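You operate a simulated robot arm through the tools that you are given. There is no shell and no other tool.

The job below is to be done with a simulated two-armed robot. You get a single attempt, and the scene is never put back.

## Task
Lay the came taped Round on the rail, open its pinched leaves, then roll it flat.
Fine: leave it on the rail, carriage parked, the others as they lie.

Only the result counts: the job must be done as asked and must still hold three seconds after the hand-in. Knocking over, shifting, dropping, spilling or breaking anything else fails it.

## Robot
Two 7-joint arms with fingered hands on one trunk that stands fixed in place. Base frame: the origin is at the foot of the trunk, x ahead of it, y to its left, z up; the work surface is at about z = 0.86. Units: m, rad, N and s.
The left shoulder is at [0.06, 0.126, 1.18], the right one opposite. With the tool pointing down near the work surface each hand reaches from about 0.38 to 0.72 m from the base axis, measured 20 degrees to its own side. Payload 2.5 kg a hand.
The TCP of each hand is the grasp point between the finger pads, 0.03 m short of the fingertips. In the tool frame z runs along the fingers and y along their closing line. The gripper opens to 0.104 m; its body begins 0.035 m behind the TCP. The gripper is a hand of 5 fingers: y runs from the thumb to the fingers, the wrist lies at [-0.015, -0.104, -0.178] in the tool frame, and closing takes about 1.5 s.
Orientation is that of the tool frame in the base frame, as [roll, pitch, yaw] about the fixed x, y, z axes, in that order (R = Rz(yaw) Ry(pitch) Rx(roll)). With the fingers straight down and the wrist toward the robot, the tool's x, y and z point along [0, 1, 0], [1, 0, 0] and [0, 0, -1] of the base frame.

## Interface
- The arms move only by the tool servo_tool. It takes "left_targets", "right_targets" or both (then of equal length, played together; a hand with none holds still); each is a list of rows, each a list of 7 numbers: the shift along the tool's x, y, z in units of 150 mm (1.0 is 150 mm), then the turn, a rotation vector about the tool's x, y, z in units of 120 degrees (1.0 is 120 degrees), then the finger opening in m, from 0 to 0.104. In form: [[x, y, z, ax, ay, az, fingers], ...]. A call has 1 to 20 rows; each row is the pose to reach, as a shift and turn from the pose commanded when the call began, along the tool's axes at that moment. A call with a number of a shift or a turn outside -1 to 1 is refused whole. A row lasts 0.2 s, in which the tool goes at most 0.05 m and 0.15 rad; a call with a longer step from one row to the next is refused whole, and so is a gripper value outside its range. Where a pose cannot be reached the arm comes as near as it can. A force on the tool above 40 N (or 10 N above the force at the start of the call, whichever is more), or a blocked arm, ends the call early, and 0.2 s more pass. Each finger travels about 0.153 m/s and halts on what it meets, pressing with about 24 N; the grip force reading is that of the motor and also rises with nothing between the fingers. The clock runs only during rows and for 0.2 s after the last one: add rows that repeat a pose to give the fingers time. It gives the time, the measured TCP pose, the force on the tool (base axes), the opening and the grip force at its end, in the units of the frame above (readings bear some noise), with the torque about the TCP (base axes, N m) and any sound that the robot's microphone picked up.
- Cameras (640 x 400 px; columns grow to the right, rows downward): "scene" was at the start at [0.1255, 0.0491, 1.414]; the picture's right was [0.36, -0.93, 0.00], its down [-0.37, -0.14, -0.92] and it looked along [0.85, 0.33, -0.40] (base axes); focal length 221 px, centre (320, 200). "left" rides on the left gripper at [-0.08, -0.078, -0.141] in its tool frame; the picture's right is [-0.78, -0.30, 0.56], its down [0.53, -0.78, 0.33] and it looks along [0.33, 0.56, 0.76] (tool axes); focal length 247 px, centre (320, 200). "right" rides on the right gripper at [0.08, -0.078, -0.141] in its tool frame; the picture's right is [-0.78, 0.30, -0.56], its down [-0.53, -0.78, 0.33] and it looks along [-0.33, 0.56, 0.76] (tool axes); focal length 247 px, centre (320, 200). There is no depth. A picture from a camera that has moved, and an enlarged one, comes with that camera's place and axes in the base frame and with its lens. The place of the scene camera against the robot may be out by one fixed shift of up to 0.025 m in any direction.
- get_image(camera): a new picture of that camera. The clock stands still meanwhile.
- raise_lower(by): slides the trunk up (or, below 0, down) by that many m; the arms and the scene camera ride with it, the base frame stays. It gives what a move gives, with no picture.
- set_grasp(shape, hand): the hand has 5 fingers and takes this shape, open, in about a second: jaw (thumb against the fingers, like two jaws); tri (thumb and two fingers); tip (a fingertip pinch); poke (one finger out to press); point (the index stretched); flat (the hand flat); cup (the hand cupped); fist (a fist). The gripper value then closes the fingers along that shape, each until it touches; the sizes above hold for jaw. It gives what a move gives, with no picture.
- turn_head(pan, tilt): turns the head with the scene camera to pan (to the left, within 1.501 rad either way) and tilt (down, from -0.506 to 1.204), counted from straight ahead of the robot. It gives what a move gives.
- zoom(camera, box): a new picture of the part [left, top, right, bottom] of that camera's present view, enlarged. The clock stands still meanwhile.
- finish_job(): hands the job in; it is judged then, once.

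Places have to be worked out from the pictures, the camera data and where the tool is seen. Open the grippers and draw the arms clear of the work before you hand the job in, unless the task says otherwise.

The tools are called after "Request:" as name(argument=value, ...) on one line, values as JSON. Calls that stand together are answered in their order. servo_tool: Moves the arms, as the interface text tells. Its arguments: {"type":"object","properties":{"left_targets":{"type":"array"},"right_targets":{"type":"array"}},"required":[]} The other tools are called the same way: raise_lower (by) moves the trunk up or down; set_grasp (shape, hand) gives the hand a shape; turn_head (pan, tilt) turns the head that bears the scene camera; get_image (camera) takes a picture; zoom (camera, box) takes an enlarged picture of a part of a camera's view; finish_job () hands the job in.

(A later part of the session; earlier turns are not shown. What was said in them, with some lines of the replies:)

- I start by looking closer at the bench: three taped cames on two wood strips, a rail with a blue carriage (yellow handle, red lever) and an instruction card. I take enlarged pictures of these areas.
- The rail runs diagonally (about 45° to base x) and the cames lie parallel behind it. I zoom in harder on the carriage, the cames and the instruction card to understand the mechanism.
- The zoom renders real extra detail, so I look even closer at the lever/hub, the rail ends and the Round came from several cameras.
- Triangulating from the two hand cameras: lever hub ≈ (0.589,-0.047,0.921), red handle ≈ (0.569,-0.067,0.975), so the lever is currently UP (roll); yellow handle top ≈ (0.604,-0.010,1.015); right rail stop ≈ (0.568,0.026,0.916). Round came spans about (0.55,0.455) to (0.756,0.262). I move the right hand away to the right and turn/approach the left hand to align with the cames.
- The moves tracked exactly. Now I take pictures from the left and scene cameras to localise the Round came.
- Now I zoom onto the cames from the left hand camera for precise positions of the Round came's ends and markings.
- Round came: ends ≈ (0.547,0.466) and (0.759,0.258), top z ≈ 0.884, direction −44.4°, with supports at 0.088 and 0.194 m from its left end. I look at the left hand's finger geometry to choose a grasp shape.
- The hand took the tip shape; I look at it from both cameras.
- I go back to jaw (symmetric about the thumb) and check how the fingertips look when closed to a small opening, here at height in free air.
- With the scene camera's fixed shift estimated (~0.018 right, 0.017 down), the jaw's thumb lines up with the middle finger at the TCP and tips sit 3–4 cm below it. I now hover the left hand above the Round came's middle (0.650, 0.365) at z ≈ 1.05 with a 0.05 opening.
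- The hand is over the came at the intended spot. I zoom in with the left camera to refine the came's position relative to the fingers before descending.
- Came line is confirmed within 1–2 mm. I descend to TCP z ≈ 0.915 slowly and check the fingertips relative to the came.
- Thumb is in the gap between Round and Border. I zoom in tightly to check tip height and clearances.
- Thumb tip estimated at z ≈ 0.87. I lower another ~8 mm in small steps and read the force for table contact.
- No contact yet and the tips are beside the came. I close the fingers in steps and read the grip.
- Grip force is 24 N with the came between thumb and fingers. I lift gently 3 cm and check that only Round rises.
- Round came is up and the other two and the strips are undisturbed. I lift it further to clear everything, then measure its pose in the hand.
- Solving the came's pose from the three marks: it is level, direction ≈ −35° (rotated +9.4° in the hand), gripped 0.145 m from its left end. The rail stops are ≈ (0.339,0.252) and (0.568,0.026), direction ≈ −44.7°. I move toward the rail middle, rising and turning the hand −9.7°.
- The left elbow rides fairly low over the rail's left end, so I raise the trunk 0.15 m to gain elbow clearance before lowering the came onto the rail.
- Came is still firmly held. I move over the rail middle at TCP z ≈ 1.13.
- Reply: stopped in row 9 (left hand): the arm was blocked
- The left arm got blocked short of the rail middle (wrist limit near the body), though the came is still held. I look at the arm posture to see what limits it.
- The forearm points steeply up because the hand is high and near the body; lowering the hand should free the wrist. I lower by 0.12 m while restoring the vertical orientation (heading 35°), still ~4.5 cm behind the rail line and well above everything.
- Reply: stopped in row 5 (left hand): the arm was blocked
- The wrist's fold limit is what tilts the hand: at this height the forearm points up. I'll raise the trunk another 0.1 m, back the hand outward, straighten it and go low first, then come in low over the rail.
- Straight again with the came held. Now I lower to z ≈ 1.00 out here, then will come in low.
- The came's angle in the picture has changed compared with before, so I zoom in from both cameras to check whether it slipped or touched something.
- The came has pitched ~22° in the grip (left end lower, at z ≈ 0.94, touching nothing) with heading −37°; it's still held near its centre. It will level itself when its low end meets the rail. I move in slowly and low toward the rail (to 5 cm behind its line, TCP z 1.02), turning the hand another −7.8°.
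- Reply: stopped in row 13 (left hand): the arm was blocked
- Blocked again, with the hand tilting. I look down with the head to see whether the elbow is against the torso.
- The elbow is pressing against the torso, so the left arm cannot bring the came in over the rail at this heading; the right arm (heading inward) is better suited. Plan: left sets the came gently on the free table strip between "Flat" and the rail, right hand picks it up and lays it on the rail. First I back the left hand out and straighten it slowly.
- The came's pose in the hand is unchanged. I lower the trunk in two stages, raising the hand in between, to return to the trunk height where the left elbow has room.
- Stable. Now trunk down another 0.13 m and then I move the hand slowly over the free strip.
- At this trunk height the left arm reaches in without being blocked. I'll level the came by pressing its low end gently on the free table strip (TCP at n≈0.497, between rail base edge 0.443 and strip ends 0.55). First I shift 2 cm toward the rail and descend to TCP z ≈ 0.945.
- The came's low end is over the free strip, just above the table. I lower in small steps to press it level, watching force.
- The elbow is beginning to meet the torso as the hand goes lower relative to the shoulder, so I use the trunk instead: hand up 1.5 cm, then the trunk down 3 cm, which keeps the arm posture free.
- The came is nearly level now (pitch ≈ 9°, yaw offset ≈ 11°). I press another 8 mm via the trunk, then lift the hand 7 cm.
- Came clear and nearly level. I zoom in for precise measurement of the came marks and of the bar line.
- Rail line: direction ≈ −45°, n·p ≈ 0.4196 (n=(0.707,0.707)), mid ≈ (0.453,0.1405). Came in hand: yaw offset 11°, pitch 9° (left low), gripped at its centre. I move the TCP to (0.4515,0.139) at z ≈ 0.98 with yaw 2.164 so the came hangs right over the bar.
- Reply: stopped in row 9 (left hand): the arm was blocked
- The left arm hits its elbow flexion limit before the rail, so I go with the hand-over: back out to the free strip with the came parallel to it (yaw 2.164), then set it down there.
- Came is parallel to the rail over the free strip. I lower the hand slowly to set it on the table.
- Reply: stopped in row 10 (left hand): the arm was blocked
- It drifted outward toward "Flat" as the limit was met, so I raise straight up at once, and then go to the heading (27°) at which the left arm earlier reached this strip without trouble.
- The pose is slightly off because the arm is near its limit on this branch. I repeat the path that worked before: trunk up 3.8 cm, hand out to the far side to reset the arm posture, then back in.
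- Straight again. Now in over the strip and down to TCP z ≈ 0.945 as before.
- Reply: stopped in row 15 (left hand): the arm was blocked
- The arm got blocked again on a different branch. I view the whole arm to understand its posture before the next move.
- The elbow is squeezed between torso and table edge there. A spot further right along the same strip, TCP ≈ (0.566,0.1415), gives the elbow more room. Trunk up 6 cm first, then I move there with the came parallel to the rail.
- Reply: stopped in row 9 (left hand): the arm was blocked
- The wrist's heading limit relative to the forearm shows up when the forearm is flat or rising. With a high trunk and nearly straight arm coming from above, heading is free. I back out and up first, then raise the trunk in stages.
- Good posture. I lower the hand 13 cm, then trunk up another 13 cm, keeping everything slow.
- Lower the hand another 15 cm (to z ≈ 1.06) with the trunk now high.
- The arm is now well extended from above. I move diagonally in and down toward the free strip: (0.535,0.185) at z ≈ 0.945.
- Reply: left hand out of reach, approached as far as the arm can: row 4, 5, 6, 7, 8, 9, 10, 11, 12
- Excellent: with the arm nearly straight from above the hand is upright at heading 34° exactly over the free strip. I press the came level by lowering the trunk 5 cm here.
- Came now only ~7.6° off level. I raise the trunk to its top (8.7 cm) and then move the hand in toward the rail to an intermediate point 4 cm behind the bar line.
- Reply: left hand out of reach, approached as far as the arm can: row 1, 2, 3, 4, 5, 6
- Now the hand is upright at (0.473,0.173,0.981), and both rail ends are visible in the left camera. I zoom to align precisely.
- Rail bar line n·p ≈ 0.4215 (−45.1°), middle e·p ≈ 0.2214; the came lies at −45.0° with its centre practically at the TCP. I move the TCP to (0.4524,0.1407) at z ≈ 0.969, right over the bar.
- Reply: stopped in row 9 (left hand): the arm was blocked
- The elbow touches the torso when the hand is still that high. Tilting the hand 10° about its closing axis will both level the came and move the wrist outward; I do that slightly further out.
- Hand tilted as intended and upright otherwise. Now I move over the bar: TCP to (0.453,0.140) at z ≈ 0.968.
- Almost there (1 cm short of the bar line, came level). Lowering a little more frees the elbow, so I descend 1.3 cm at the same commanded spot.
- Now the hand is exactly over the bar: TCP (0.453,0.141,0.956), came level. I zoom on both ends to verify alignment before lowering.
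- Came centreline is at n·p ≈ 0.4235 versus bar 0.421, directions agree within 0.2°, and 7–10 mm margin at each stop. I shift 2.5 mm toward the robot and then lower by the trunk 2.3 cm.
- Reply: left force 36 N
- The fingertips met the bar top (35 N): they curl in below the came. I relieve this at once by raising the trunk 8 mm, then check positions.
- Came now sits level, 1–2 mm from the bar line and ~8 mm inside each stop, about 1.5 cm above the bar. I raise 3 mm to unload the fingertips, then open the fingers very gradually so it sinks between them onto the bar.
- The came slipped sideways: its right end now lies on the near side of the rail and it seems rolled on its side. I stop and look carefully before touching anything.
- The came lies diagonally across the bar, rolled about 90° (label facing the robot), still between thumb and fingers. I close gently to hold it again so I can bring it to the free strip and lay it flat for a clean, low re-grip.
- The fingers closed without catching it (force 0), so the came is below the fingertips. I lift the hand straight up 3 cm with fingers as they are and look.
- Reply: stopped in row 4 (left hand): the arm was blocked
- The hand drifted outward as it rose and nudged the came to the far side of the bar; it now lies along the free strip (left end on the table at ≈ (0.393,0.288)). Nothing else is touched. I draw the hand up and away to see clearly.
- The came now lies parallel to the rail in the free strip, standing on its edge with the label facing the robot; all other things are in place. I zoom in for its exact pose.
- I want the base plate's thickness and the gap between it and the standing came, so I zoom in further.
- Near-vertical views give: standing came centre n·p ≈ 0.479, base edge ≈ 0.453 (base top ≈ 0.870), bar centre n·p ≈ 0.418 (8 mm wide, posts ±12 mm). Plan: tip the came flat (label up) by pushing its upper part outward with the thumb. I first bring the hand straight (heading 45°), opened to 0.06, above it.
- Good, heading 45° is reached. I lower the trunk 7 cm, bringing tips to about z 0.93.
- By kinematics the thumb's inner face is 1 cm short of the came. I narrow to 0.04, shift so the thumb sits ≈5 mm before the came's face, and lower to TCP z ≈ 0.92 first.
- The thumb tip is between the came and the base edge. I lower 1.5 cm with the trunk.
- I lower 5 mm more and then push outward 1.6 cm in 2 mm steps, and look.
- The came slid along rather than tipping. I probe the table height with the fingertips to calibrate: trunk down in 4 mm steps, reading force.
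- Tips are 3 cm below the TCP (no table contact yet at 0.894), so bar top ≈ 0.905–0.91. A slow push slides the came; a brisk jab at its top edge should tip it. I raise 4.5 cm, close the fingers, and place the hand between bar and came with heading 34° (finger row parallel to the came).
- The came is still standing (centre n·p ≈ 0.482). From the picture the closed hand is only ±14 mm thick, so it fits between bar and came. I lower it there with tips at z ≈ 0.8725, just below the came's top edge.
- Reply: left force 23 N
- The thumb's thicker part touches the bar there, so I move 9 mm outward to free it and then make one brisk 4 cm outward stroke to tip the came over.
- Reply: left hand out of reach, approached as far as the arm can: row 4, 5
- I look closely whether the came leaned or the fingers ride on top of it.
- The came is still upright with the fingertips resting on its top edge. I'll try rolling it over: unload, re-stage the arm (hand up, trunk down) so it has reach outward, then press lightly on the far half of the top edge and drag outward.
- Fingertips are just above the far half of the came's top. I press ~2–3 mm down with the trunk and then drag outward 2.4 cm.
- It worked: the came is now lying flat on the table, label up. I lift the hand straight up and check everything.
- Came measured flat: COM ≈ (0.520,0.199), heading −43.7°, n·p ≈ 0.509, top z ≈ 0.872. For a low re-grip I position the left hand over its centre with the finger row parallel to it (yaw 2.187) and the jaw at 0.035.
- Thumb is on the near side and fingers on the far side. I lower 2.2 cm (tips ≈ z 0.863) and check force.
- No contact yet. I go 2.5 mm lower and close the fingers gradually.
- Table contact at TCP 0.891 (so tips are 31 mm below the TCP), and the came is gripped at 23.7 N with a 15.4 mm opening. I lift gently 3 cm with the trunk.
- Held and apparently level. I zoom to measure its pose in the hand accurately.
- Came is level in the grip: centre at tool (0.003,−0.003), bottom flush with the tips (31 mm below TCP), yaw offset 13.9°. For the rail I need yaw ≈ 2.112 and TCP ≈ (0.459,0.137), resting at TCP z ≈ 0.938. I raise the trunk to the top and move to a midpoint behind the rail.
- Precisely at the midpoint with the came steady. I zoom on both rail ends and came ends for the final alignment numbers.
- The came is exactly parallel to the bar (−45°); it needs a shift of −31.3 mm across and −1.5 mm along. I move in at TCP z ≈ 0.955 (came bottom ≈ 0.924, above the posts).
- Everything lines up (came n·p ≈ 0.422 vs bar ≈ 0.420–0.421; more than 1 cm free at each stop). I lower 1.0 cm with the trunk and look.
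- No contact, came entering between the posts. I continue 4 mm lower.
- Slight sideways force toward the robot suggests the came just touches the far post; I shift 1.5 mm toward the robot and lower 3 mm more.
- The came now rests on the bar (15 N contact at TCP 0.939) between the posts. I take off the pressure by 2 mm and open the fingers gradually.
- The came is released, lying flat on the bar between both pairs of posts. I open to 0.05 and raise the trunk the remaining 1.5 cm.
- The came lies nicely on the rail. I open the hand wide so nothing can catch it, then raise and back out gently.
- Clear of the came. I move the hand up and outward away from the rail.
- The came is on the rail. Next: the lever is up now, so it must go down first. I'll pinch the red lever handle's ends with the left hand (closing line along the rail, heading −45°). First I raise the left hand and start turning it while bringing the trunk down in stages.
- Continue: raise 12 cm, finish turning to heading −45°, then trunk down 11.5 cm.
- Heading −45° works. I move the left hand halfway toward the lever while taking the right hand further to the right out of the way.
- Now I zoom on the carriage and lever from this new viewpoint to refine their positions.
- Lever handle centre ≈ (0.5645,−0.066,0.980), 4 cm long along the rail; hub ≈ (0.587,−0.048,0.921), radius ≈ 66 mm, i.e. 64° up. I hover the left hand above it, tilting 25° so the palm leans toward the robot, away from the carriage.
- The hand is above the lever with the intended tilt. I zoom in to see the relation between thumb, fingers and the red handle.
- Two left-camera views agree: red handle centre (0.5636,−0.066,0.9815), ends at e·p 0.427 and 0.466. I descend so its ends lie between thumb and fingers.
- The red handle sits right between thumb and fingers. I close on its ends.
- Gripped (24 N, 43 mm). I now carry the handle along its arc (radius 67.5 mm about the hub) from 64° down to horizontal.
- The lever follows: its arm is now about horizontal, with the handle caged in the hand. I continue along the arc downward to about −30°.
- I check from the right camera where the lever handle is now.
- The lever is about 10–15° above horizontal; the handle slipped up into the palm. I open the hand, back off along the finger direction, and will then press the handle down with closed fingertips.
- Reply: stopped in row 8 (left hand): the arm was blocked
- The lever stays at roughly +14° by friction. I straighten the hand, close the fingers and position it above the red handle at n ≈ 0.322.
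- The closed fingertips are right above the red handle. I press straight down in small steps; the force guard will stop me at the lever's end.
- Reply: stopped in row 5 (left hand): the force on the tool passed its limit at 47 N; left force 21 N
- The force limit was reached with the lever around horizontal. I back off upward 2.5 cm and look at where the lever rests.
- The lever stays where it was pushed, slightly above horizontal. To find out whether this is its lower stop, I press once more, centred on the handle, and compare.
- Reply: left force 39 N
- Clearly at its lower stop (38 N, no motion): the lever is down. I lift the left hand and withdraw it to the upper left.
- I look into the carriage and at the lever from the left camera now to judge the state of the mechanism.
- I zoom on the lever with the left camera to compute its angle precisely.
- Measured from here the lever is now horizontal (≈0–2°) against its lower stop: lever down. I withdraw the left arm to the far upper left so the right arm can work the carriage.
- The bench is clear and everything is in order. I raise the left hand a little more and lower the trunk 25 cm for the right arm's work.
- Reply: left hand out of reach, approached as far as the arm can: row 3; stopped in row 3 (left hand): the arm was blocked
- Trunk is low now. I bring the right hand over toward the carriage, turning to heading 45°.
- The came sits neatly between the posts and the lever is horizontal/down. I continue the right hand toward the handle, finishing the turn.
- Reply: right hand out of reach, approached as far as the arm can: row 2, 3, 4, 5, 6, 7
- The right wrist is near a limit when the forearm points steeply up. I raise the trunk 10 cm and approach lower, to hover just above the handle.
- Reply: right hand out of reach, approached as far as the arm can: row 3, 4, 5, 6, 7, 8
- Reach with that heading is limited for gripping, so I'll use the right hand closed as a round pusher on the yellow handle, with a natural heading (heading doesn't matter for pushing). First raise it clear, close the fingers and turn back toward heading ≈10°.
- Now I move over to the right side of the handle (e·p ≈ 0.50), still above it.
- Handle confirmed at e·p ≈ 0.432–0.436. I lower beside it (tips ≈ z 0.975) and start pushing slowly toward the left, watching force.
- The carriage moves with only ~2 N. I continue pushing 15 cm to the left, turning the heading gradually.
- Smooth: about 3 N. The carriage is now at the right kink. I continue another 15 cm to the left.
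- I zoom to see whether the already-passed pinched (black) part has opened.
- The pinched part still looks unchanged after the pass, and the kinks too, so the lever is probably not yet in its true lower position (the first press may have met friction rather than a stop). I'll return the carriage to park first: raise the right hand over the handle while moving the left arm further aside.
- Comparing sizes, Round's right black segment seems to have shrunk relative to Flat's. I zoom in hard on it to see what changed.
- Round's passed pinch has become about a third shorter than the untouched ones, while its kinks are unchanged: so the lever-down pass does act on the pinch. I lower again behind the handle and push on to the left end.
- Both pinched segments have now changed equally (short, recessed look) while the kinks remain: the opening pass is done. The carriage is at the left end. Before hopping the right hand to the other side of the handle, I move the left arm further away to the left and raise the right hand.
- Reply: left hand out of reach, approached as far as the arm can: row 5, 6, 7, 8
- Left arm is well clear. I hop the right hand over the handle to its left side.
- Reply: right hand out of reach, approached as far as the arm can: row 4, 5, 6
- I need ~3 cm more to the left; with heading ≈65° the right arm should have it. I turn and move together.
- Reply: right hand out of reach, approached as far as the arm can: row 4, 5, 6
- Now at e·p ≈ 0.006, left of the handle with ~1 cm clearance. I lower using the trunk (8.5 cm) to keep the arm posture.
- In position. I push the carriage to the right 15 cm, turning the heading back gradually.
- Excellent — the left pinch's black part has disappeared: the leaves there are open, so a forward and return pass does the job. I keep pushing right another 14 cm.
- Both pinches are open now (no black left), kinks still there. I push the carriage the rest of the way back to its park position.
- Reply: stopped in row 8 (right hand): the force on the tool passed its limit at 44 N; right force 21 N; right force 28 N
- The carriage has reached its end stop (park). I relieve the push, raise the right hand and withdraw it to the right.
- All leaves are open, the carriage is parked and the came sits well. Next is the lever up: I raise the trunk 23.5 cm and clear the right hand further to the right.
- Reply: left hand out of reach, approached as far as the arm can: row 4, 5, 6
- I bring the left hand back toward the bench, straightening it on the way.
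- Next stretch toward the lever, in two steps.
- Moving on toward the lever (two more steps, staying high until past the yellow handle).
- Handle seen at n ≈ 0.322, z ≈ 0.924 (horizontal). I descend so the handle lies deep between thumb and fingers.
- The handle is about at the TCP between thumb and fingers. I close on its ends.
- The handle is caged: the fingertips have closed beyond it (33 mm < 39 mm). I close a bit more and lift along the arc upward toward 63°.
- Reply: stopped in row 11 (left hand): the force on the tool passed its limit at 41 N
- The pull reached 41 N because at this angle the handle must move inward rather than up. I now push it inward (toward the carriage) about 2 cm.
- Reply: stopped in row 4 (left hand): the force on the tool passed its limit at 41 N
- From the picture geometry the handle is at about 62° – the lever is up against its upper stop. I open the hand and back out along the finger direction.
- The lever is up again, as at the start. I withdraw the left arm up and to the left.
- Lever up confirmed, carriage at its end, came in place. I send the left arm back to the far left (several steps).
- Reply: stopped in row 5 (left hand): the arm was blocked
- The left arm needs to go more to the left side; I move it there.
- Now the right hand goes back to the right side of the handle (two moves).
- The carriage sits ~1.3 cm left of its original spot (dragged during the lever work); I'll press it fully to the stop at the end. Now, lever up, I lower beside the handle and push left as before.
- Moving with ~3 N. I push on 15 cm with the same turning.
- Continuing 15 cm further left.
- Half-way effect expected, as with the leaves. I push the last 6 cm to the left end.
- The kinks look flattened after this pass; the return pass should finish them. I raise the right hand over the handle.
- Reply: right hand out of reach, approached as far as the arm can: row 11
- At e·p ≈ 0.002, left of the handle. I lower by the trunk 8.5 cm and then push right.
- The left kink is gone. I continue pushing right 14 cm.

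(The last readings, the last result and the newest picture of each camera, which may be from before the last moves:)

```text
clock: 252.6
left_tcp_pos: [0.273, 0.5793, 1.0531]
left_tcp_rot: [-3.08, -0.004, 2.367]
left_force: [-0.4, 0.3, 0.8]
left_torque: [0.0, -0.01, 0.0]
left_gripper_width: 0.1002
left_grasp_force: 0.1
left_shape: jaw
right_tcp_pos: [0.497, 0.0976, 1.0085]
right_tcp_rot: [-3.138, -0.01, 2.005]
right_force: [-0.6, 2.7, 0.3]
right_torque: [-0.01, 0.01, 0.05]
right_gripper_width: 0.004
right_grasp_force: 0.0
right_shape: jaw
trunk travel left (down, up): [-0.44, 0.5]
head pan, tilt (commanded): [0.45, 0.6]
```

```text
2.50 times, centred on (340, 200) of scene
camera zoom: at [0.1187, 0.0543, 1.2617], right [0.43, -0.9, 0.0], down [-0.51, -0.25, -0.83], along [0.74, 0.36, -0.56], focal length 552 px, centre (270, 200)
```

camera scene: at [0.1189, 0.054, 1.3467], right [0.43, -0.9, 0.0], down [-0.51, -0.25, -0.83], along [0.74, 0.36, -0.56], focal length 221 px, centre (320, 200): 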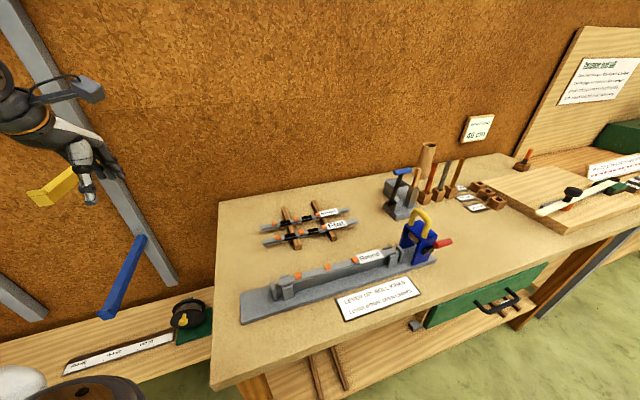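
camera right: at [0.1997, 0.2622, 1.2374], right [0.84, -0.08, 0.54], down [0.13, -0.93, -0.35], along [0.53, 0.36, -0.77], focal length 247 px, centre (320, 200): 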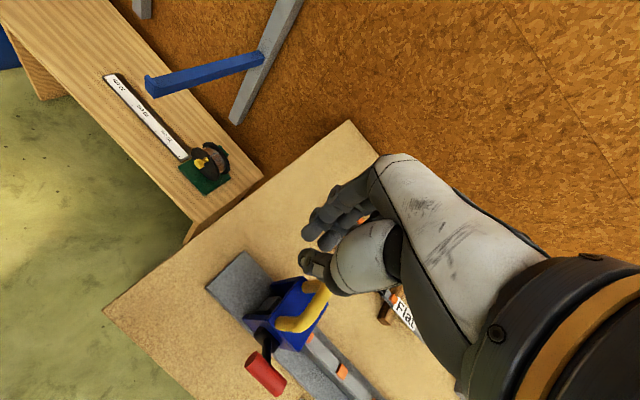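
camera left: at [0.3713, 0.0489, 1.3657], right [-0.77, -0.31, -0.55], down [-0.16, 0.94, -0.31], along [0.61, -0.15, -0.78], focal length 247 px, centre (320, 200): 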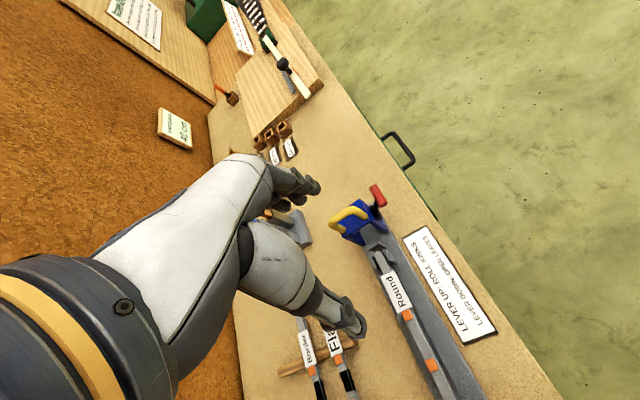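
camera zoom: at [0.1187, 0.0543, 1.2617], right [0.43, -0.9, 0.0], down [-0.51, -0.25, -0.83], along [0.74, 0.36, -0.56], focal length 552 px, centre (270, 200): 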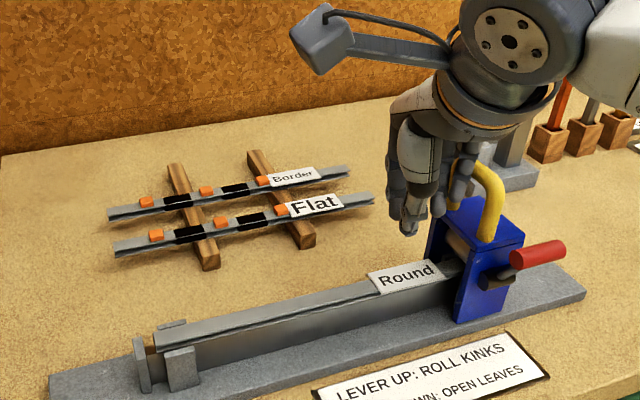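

All three kinks are gone: the came is open and flat. Now I push the carriage back to its park stop.

Request:
servo_tool(right_targets=[[-0.09, 0.033, 0, 0, 0, 0.016, 0.004], [-0.18, 0.066, 0, 0, 0, 0.032, 0.004], [-0.27, 0.098, 0, 0, 0, 0.048, 0.004], [-0.36, 0.131, 0, 0, 0, 0.064, 0.004], [-0.45, 0.164, 0, 0, 0, 0.08, 0.004], [-0.53, 0.194, 0, 0, 0, 0.095, 0.004], [-0.58, 0.212, 0, 0, 0, 0.105, 0.004], [-0.62, 0.227, 0, 0, 0, 0.11, 0.004], [-0.66, 0.242, 0, 0, 0, 0.115, 0.004]])

Request:
zoom(camera="scene", box=[330, 130, 490, 270])

```text
clock: 254.6
left_tcp_pos: [0.2715, 0.5811, 1.0526]
left_tcp_rot: [-3.08, 0.0, 2.366]
left_force: [0.0, 0.1, 0.2]
left_torque: [0.03, 0.0, -0.01]
left_gripper_width: 0.1001
left_grasp_force: 0.1
left_shape: jaw
right_tcp_pos: [0.5642, 0.0296, 1.0087]
right_tcp_rot: [-3.136, -0.013, 1.778]
right_force: [-19.4, 23.4, 7.2]
right_torque: [-0.5, -0.46, 0.16]
right_gripper_width: 0.0044
right_grasp_force: 0.1
right_shape: jaw
trunk travel left (down, up): [-0.44, 0.5]
head pan, tilt (commanded): [0.45, 0.6]
```

```text
2.86 times, centred on (410, 200) of scene
camera zoom: at [0.116, 0.0568, 1.262], right [0.44, -0.9, 0.0], down [-0.51, -0.25, -0.83], along [0.74, 0.36, -0.56], focal length 631 px, centre (63, 200)
```

zoom: 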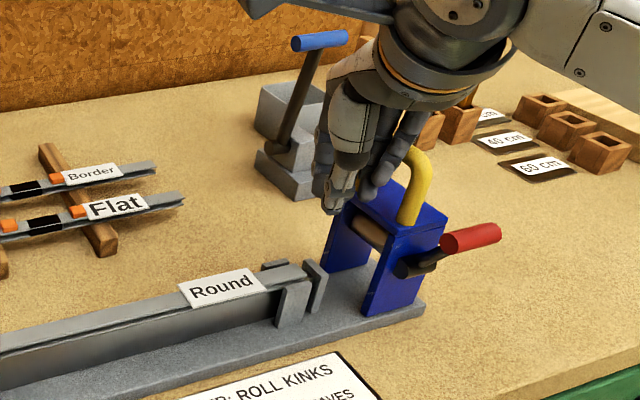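

Carriage pressed to its park stop (30 N). I relieve, raise and withdraw the right hand.

Request:
servo_tool(right_targets=[[0.06, -0.04, 0, 0, 0, 0, 0.004], [0.13, -0.08, 0, 0, 0, 0, 0.004], [0.15, -0.09, -0.15, 0, 0, 0, 0.004], [0.15, -0.09, -0.33, 0, 0, 0, 0.004], [0.15, -0.09, -0.5, 0, 0, 0, 0.004], [0.15, -0.1, -0.66, 0, 0, 0, 0.02], [-0.1, -0.25, -0.75, 0, 0, 0, 0.05], [-0.33, -0.4, -0.75, 0, 0, 0, 0.08], [-0.56, -0.55, -0.75, 0, 0, 0, 0.1], [-0.78, -0.68, -0.75, 0, 0, 0, 0.1], [-1.0, -0.8, -0.75, 0, 0, 0, 0.1]])

Request:
zoom(camera="scene", box=[220, 120, 480, 290])

Request:
zoom(camera="scene", box=[380, 150, 460, 240])

Request:
get_image(camera="right")

```text
clock: 256.9
left_tcp_pos: [0.2727, 0.5793, 1.0526]
left_tcp_rot: [-3.081, -0.004, 2.365]
left_force: [-0.5, 0.0, -0.2]
left_torque: [0.0, -0.03, 0.01]
left_gripper_width: 0.1002
left_grasp_force: 0.1
left_shape: jaw
right_tcp_pos: [0.4825, -0.1475, 1.1188]
right_tcp_rot: [-3.136, -0.009, 1.763]
right_force: [-0.1, 0.5, 0.1]
right_torque: [-0.04, -0.01, 0.0]
right_gripper_width: 0.0998
right_grasp_force: 0.0
right_shape: jaw
trunk travel left (down, up): [-0.44, 0.5]
head pan, tilt (commanded): [0.45, 0.6]
```

```text
2.35 times, centred on (350, 205) of scene
camera zoom: at [0.1188, 0.0539, 1.2617], right [0.43, -0.9, 0.0], down [-0.51, -0.25, -0.83], along [0.74, 0.36, -0.56], focal length 520 px, centre (249, 188)
```

zoom: 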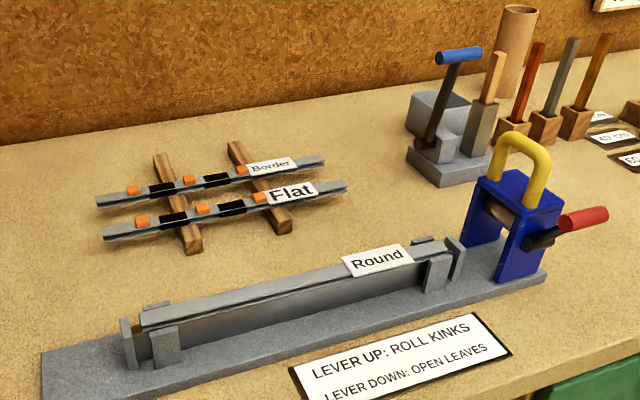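

```text
4.44 times, centred on (420, 195) of scene
camera zoom: at [0.1188, 0.0539, 1.2617], right [0.43, -0.9, 0.0], down [-0.51, -0.25, -0.83], along [0.74, 0.36, -0.56], focal length 982 px, centre (-124, 222)
```

zoom: 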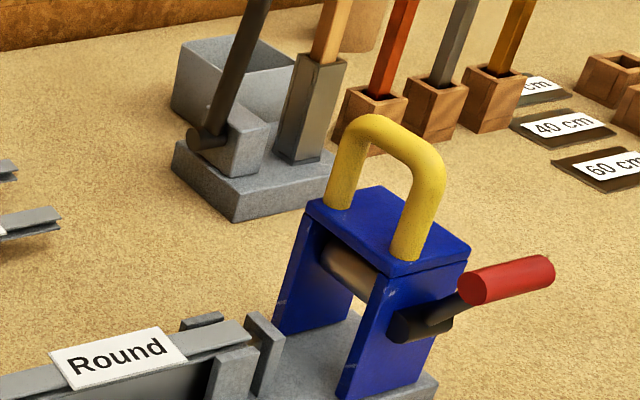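

```text
taken
camera right: at [0.3933, -0.0856, 1.2614], right [0.44, -0.71, 0.55], down [-0.66, -0.67, -0.33], along [0.6, -0.22, -0.77], focal length 247 px, centre (320, 200)
```

right: 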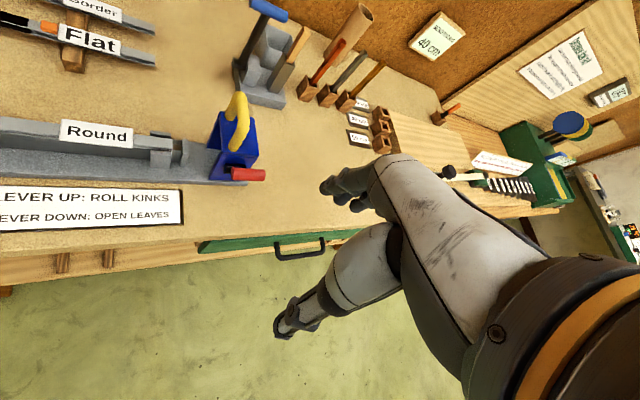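

Came open, flat, on the rail; lever up, carriage at its stop; Border and Flat untouched. To verify the park position exactly, I set trunk and head as at the start and compare the same view.

Request:
raise_lower(by=0.135)

Request:
turn_head(pan=0.37, tilt=0.41)

Request:
get_image(camera="scene")

Request:
zoom(camera="scene", box=[365, 255, 445, 335])

Request:
zoom(camera="scene", box=[200, 230, 440, 400])

```text
clock: 258.6
left_tcp_pos: [0.2728, 0.5779, 1.1874]
left_tcp_rot: [-3.078, -0.003, 2.367]
left_force: [-0.9, 0.1, -0.7]
left_torque: [-0.01, -0.03, -0.02]
left_gripper_width: 0.1001
left_grasp_force: 0.1
left_shape: jaw
right_tcp_pos: [0.4827, -0.1476, 1.2524]
right_tcp_rot: [-3.136, -0.009, 1.764]
right_force: [0.2, 0.4, -0.8]
right_torque: [0.0, 0.0, 0.03]
right_gripper_width: 0.1001
right_grasp_force: 0.1
right_shape: jaw
trunk travel left (down, up): [-0.575, 0.365]
head pan, tilt (commanded): [0.45, 0.6]
```

```text
clock: 259.3
left_tcp_pos: [0.2728, 0.5783, 1.1879]
left_tcp_rot: [-3.08, -0.005, 2.369]
left_force: [-0.1, -0.2, 0.0]
left_torque: [0.04, 0.0, 0.05]
left_gripper_width: 0.0999
left_grasp_force: 0.1
left_shape: jaw
right_tcp_pos: [0.482, -0.147, 1.2538]
right_tcp_rot: [-3.139, -0.008, 1.764]
right_force: [-0.1, -0.3, 1.4]
right_torque: [-0.05, -0.03, 0.02]
right_gripper_width: 0.1001
right_grasp_force: 0.0
right_shape: jaw
trunk travel left (down, up): [-0.575, 0.365]
head pan, tilt (commanded): [0.37, 0.41]
```

```text
taken
camera scene: at [0.1255, 0.0491, 1.4139], right [0.36, -0.93, 0.0], down [-0.37, -0.14, -0.92], along [0.85, 0.33, -0.4], focal length 221 px, centre (320, 200)
```

scene: 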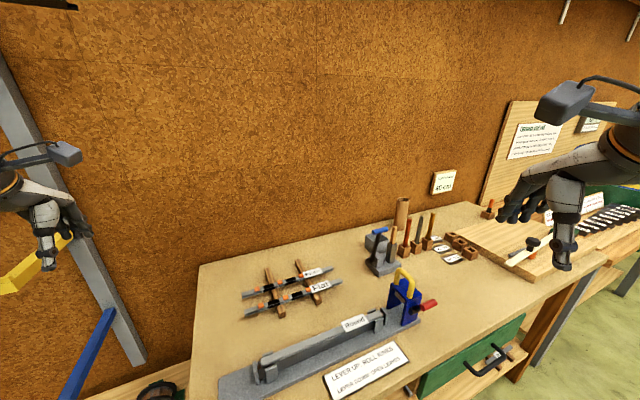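

```text
5.00 times, centred on (405, 295) of scene
camera zoom: at [0.1255, 0.0491, 1.4139], right [0.36, -0.93, 0.0], down [-0.37, -0.14, -0.92], along [0.85, 0.33, -0.4], focal length 1105 px, centre (-105, -275)
```

zoom: 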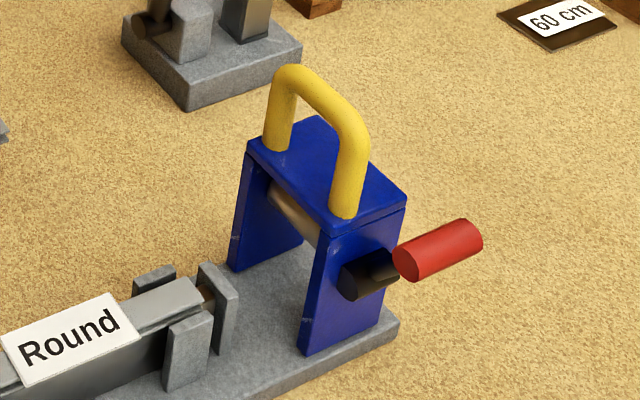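

```text
2.35 times, centred on (320, 315) of scene
camera zoom: at [0.1255, 0.0491, 1.4139], right [0.36, -0.93, 0.0], down [-0.37, -0.14, -0.92], along [0.85, 0.33, -0.4], focal length 520 px, centre (320, -71)
```

zoom: 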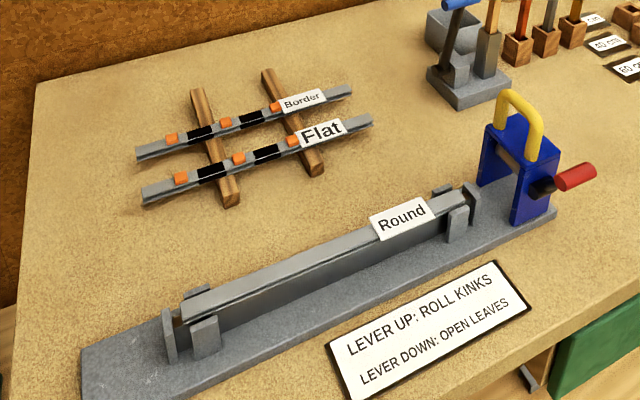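

The view matches the starting picture exactly: carriage parked, Border, Flat, strips and tools unmoved; Round lies flat and open between the posts. I draw the right hand a bit further away (both grippers open) before handing in.

Request:
servo_tool(right_targets=[[-0.16, -0.1, -0.05, 0, 0, 0, 0.104], [-0.33, -0.2, -0.1, 0, 0, 0, 0.104], [-0.5, -0.3, -0.15, 0, 0, 0, 0.104], [-0.67, -0.4, -0.2, 0, 0, 0, 0.104], [-0.83, -0.5, -0.25, 0, 0, 0, 0.104], [-1.0, -0.6, -0.3, 0, 0, 0, 0.104]], left_targets=[[0, 0, 0, 0, 0, 0, 0.104], [0, 0, 0, 0, 0, 0, 0.104], [0, 0, 0, 0, 0, 0, 0.104], [0, 0, 0, 0, 0, 0, 0.104], [0, 0, 0, 0, 0, 0, 0.104], [0, 0, 0, 0, 0, 0, 0.104]])

Request:
zoom(camera="scene", box=[200, 230, 440, 400])

Request:
zoom(camera="scene", box=[240, 320, 340, 390])

```text
clock: 260.7
left_tcp_pos: [0.272, 0.5779, 1.1872]
left_tcp_rot: [-3.081, -0.003, 2.367]
left_force: [0.1, -0.5, 1.1]
left_torque: [0.06, -0.01, -0.01]
left_gripper_width: 0.1034
left_grasp_force: 0.1
left_shape: jaw
right_tcp_pos: [0.4229, -0.3138, 1.2978]
right_tcp_rot: [-3.135, -0.008, 1.764]
right_force: [-0.7, 0.0, 0.8]
right_torque: [0.01, -0.03, -0.01]
right_gripper_width: 0.1035
right_grasp_force: 0.2
right_shape: jaw
trunk travel left (down, up): [-0.575, 0.365]
head pan, tilt (commanded): [0.37, 0.41]
```

```text
2.35 times, centred on (320, 315) of scene
camera zoom: at [0.1254, 0.0488, 1.414], right [0.36, -0.93, 0.0], down [-0.37, -0.14, -0.92], along [0.86, 0.33, -0.4], focal length 520 px, centre (320, -71)
```

zoom: 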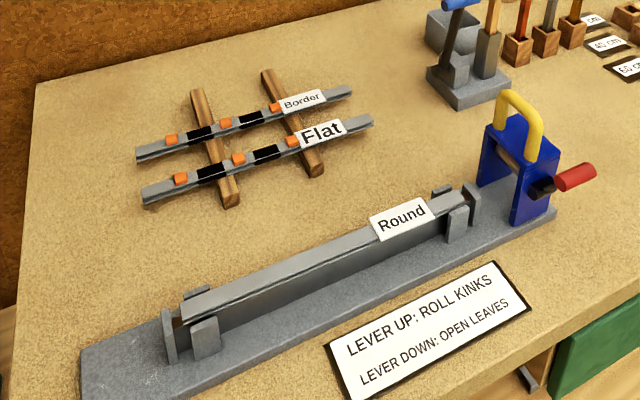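

```text
5.71 times, centred on (290, 355) of scene
camera zoom: at [0.1254, 0.0488, 1.414], right [0.36, -0.93, 0.0], down [-0.37, -0.14, -0.92], along [0.86, 0.33, -0.4], focal length 1262 px, centre (491, -686)
```

zoom: 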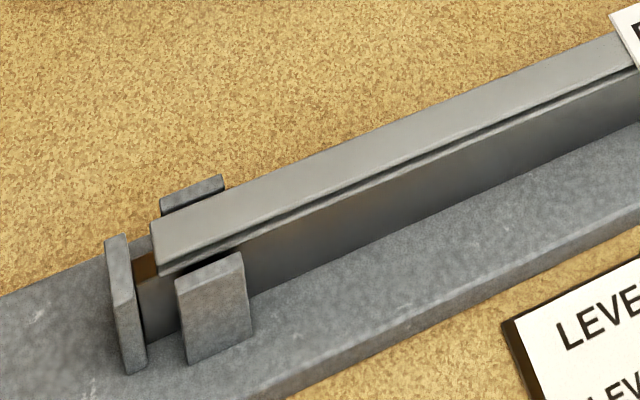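

Everything is as asked: Round lies open and flat on the rail, the carriage is parked, the other cames are undisturbed and both hands are open and clear. I hand in the job.

Request:
finish_job()

```text
The job is handed in.
```

The job is handed in. Round lies flat on the rail with its leaves open and all three kinks rolled out, and the carriage is back at its park stop.

- **Came:** I passed over it with the lever down, out and back, then with the lever up, out and back. The dark pinched sections and the orange kinks are gone in the last pictures.
- **Others:** In a view matched to the starting one, Border, Flat, the wood strips and the carriage sit where they did at the start. The tools near them also look unmoved.
- **On the way:** Round slipped off the rail on the first try at laying it down. It tipped onto its side in the free strip behind the rail. I turned it flat there, picked it up again and laid it on the bar. It touched nothing else.
- **Lever:** It is left up, a few degrees lower than it was at the start.

Both hands are open and drawn clear of the work.
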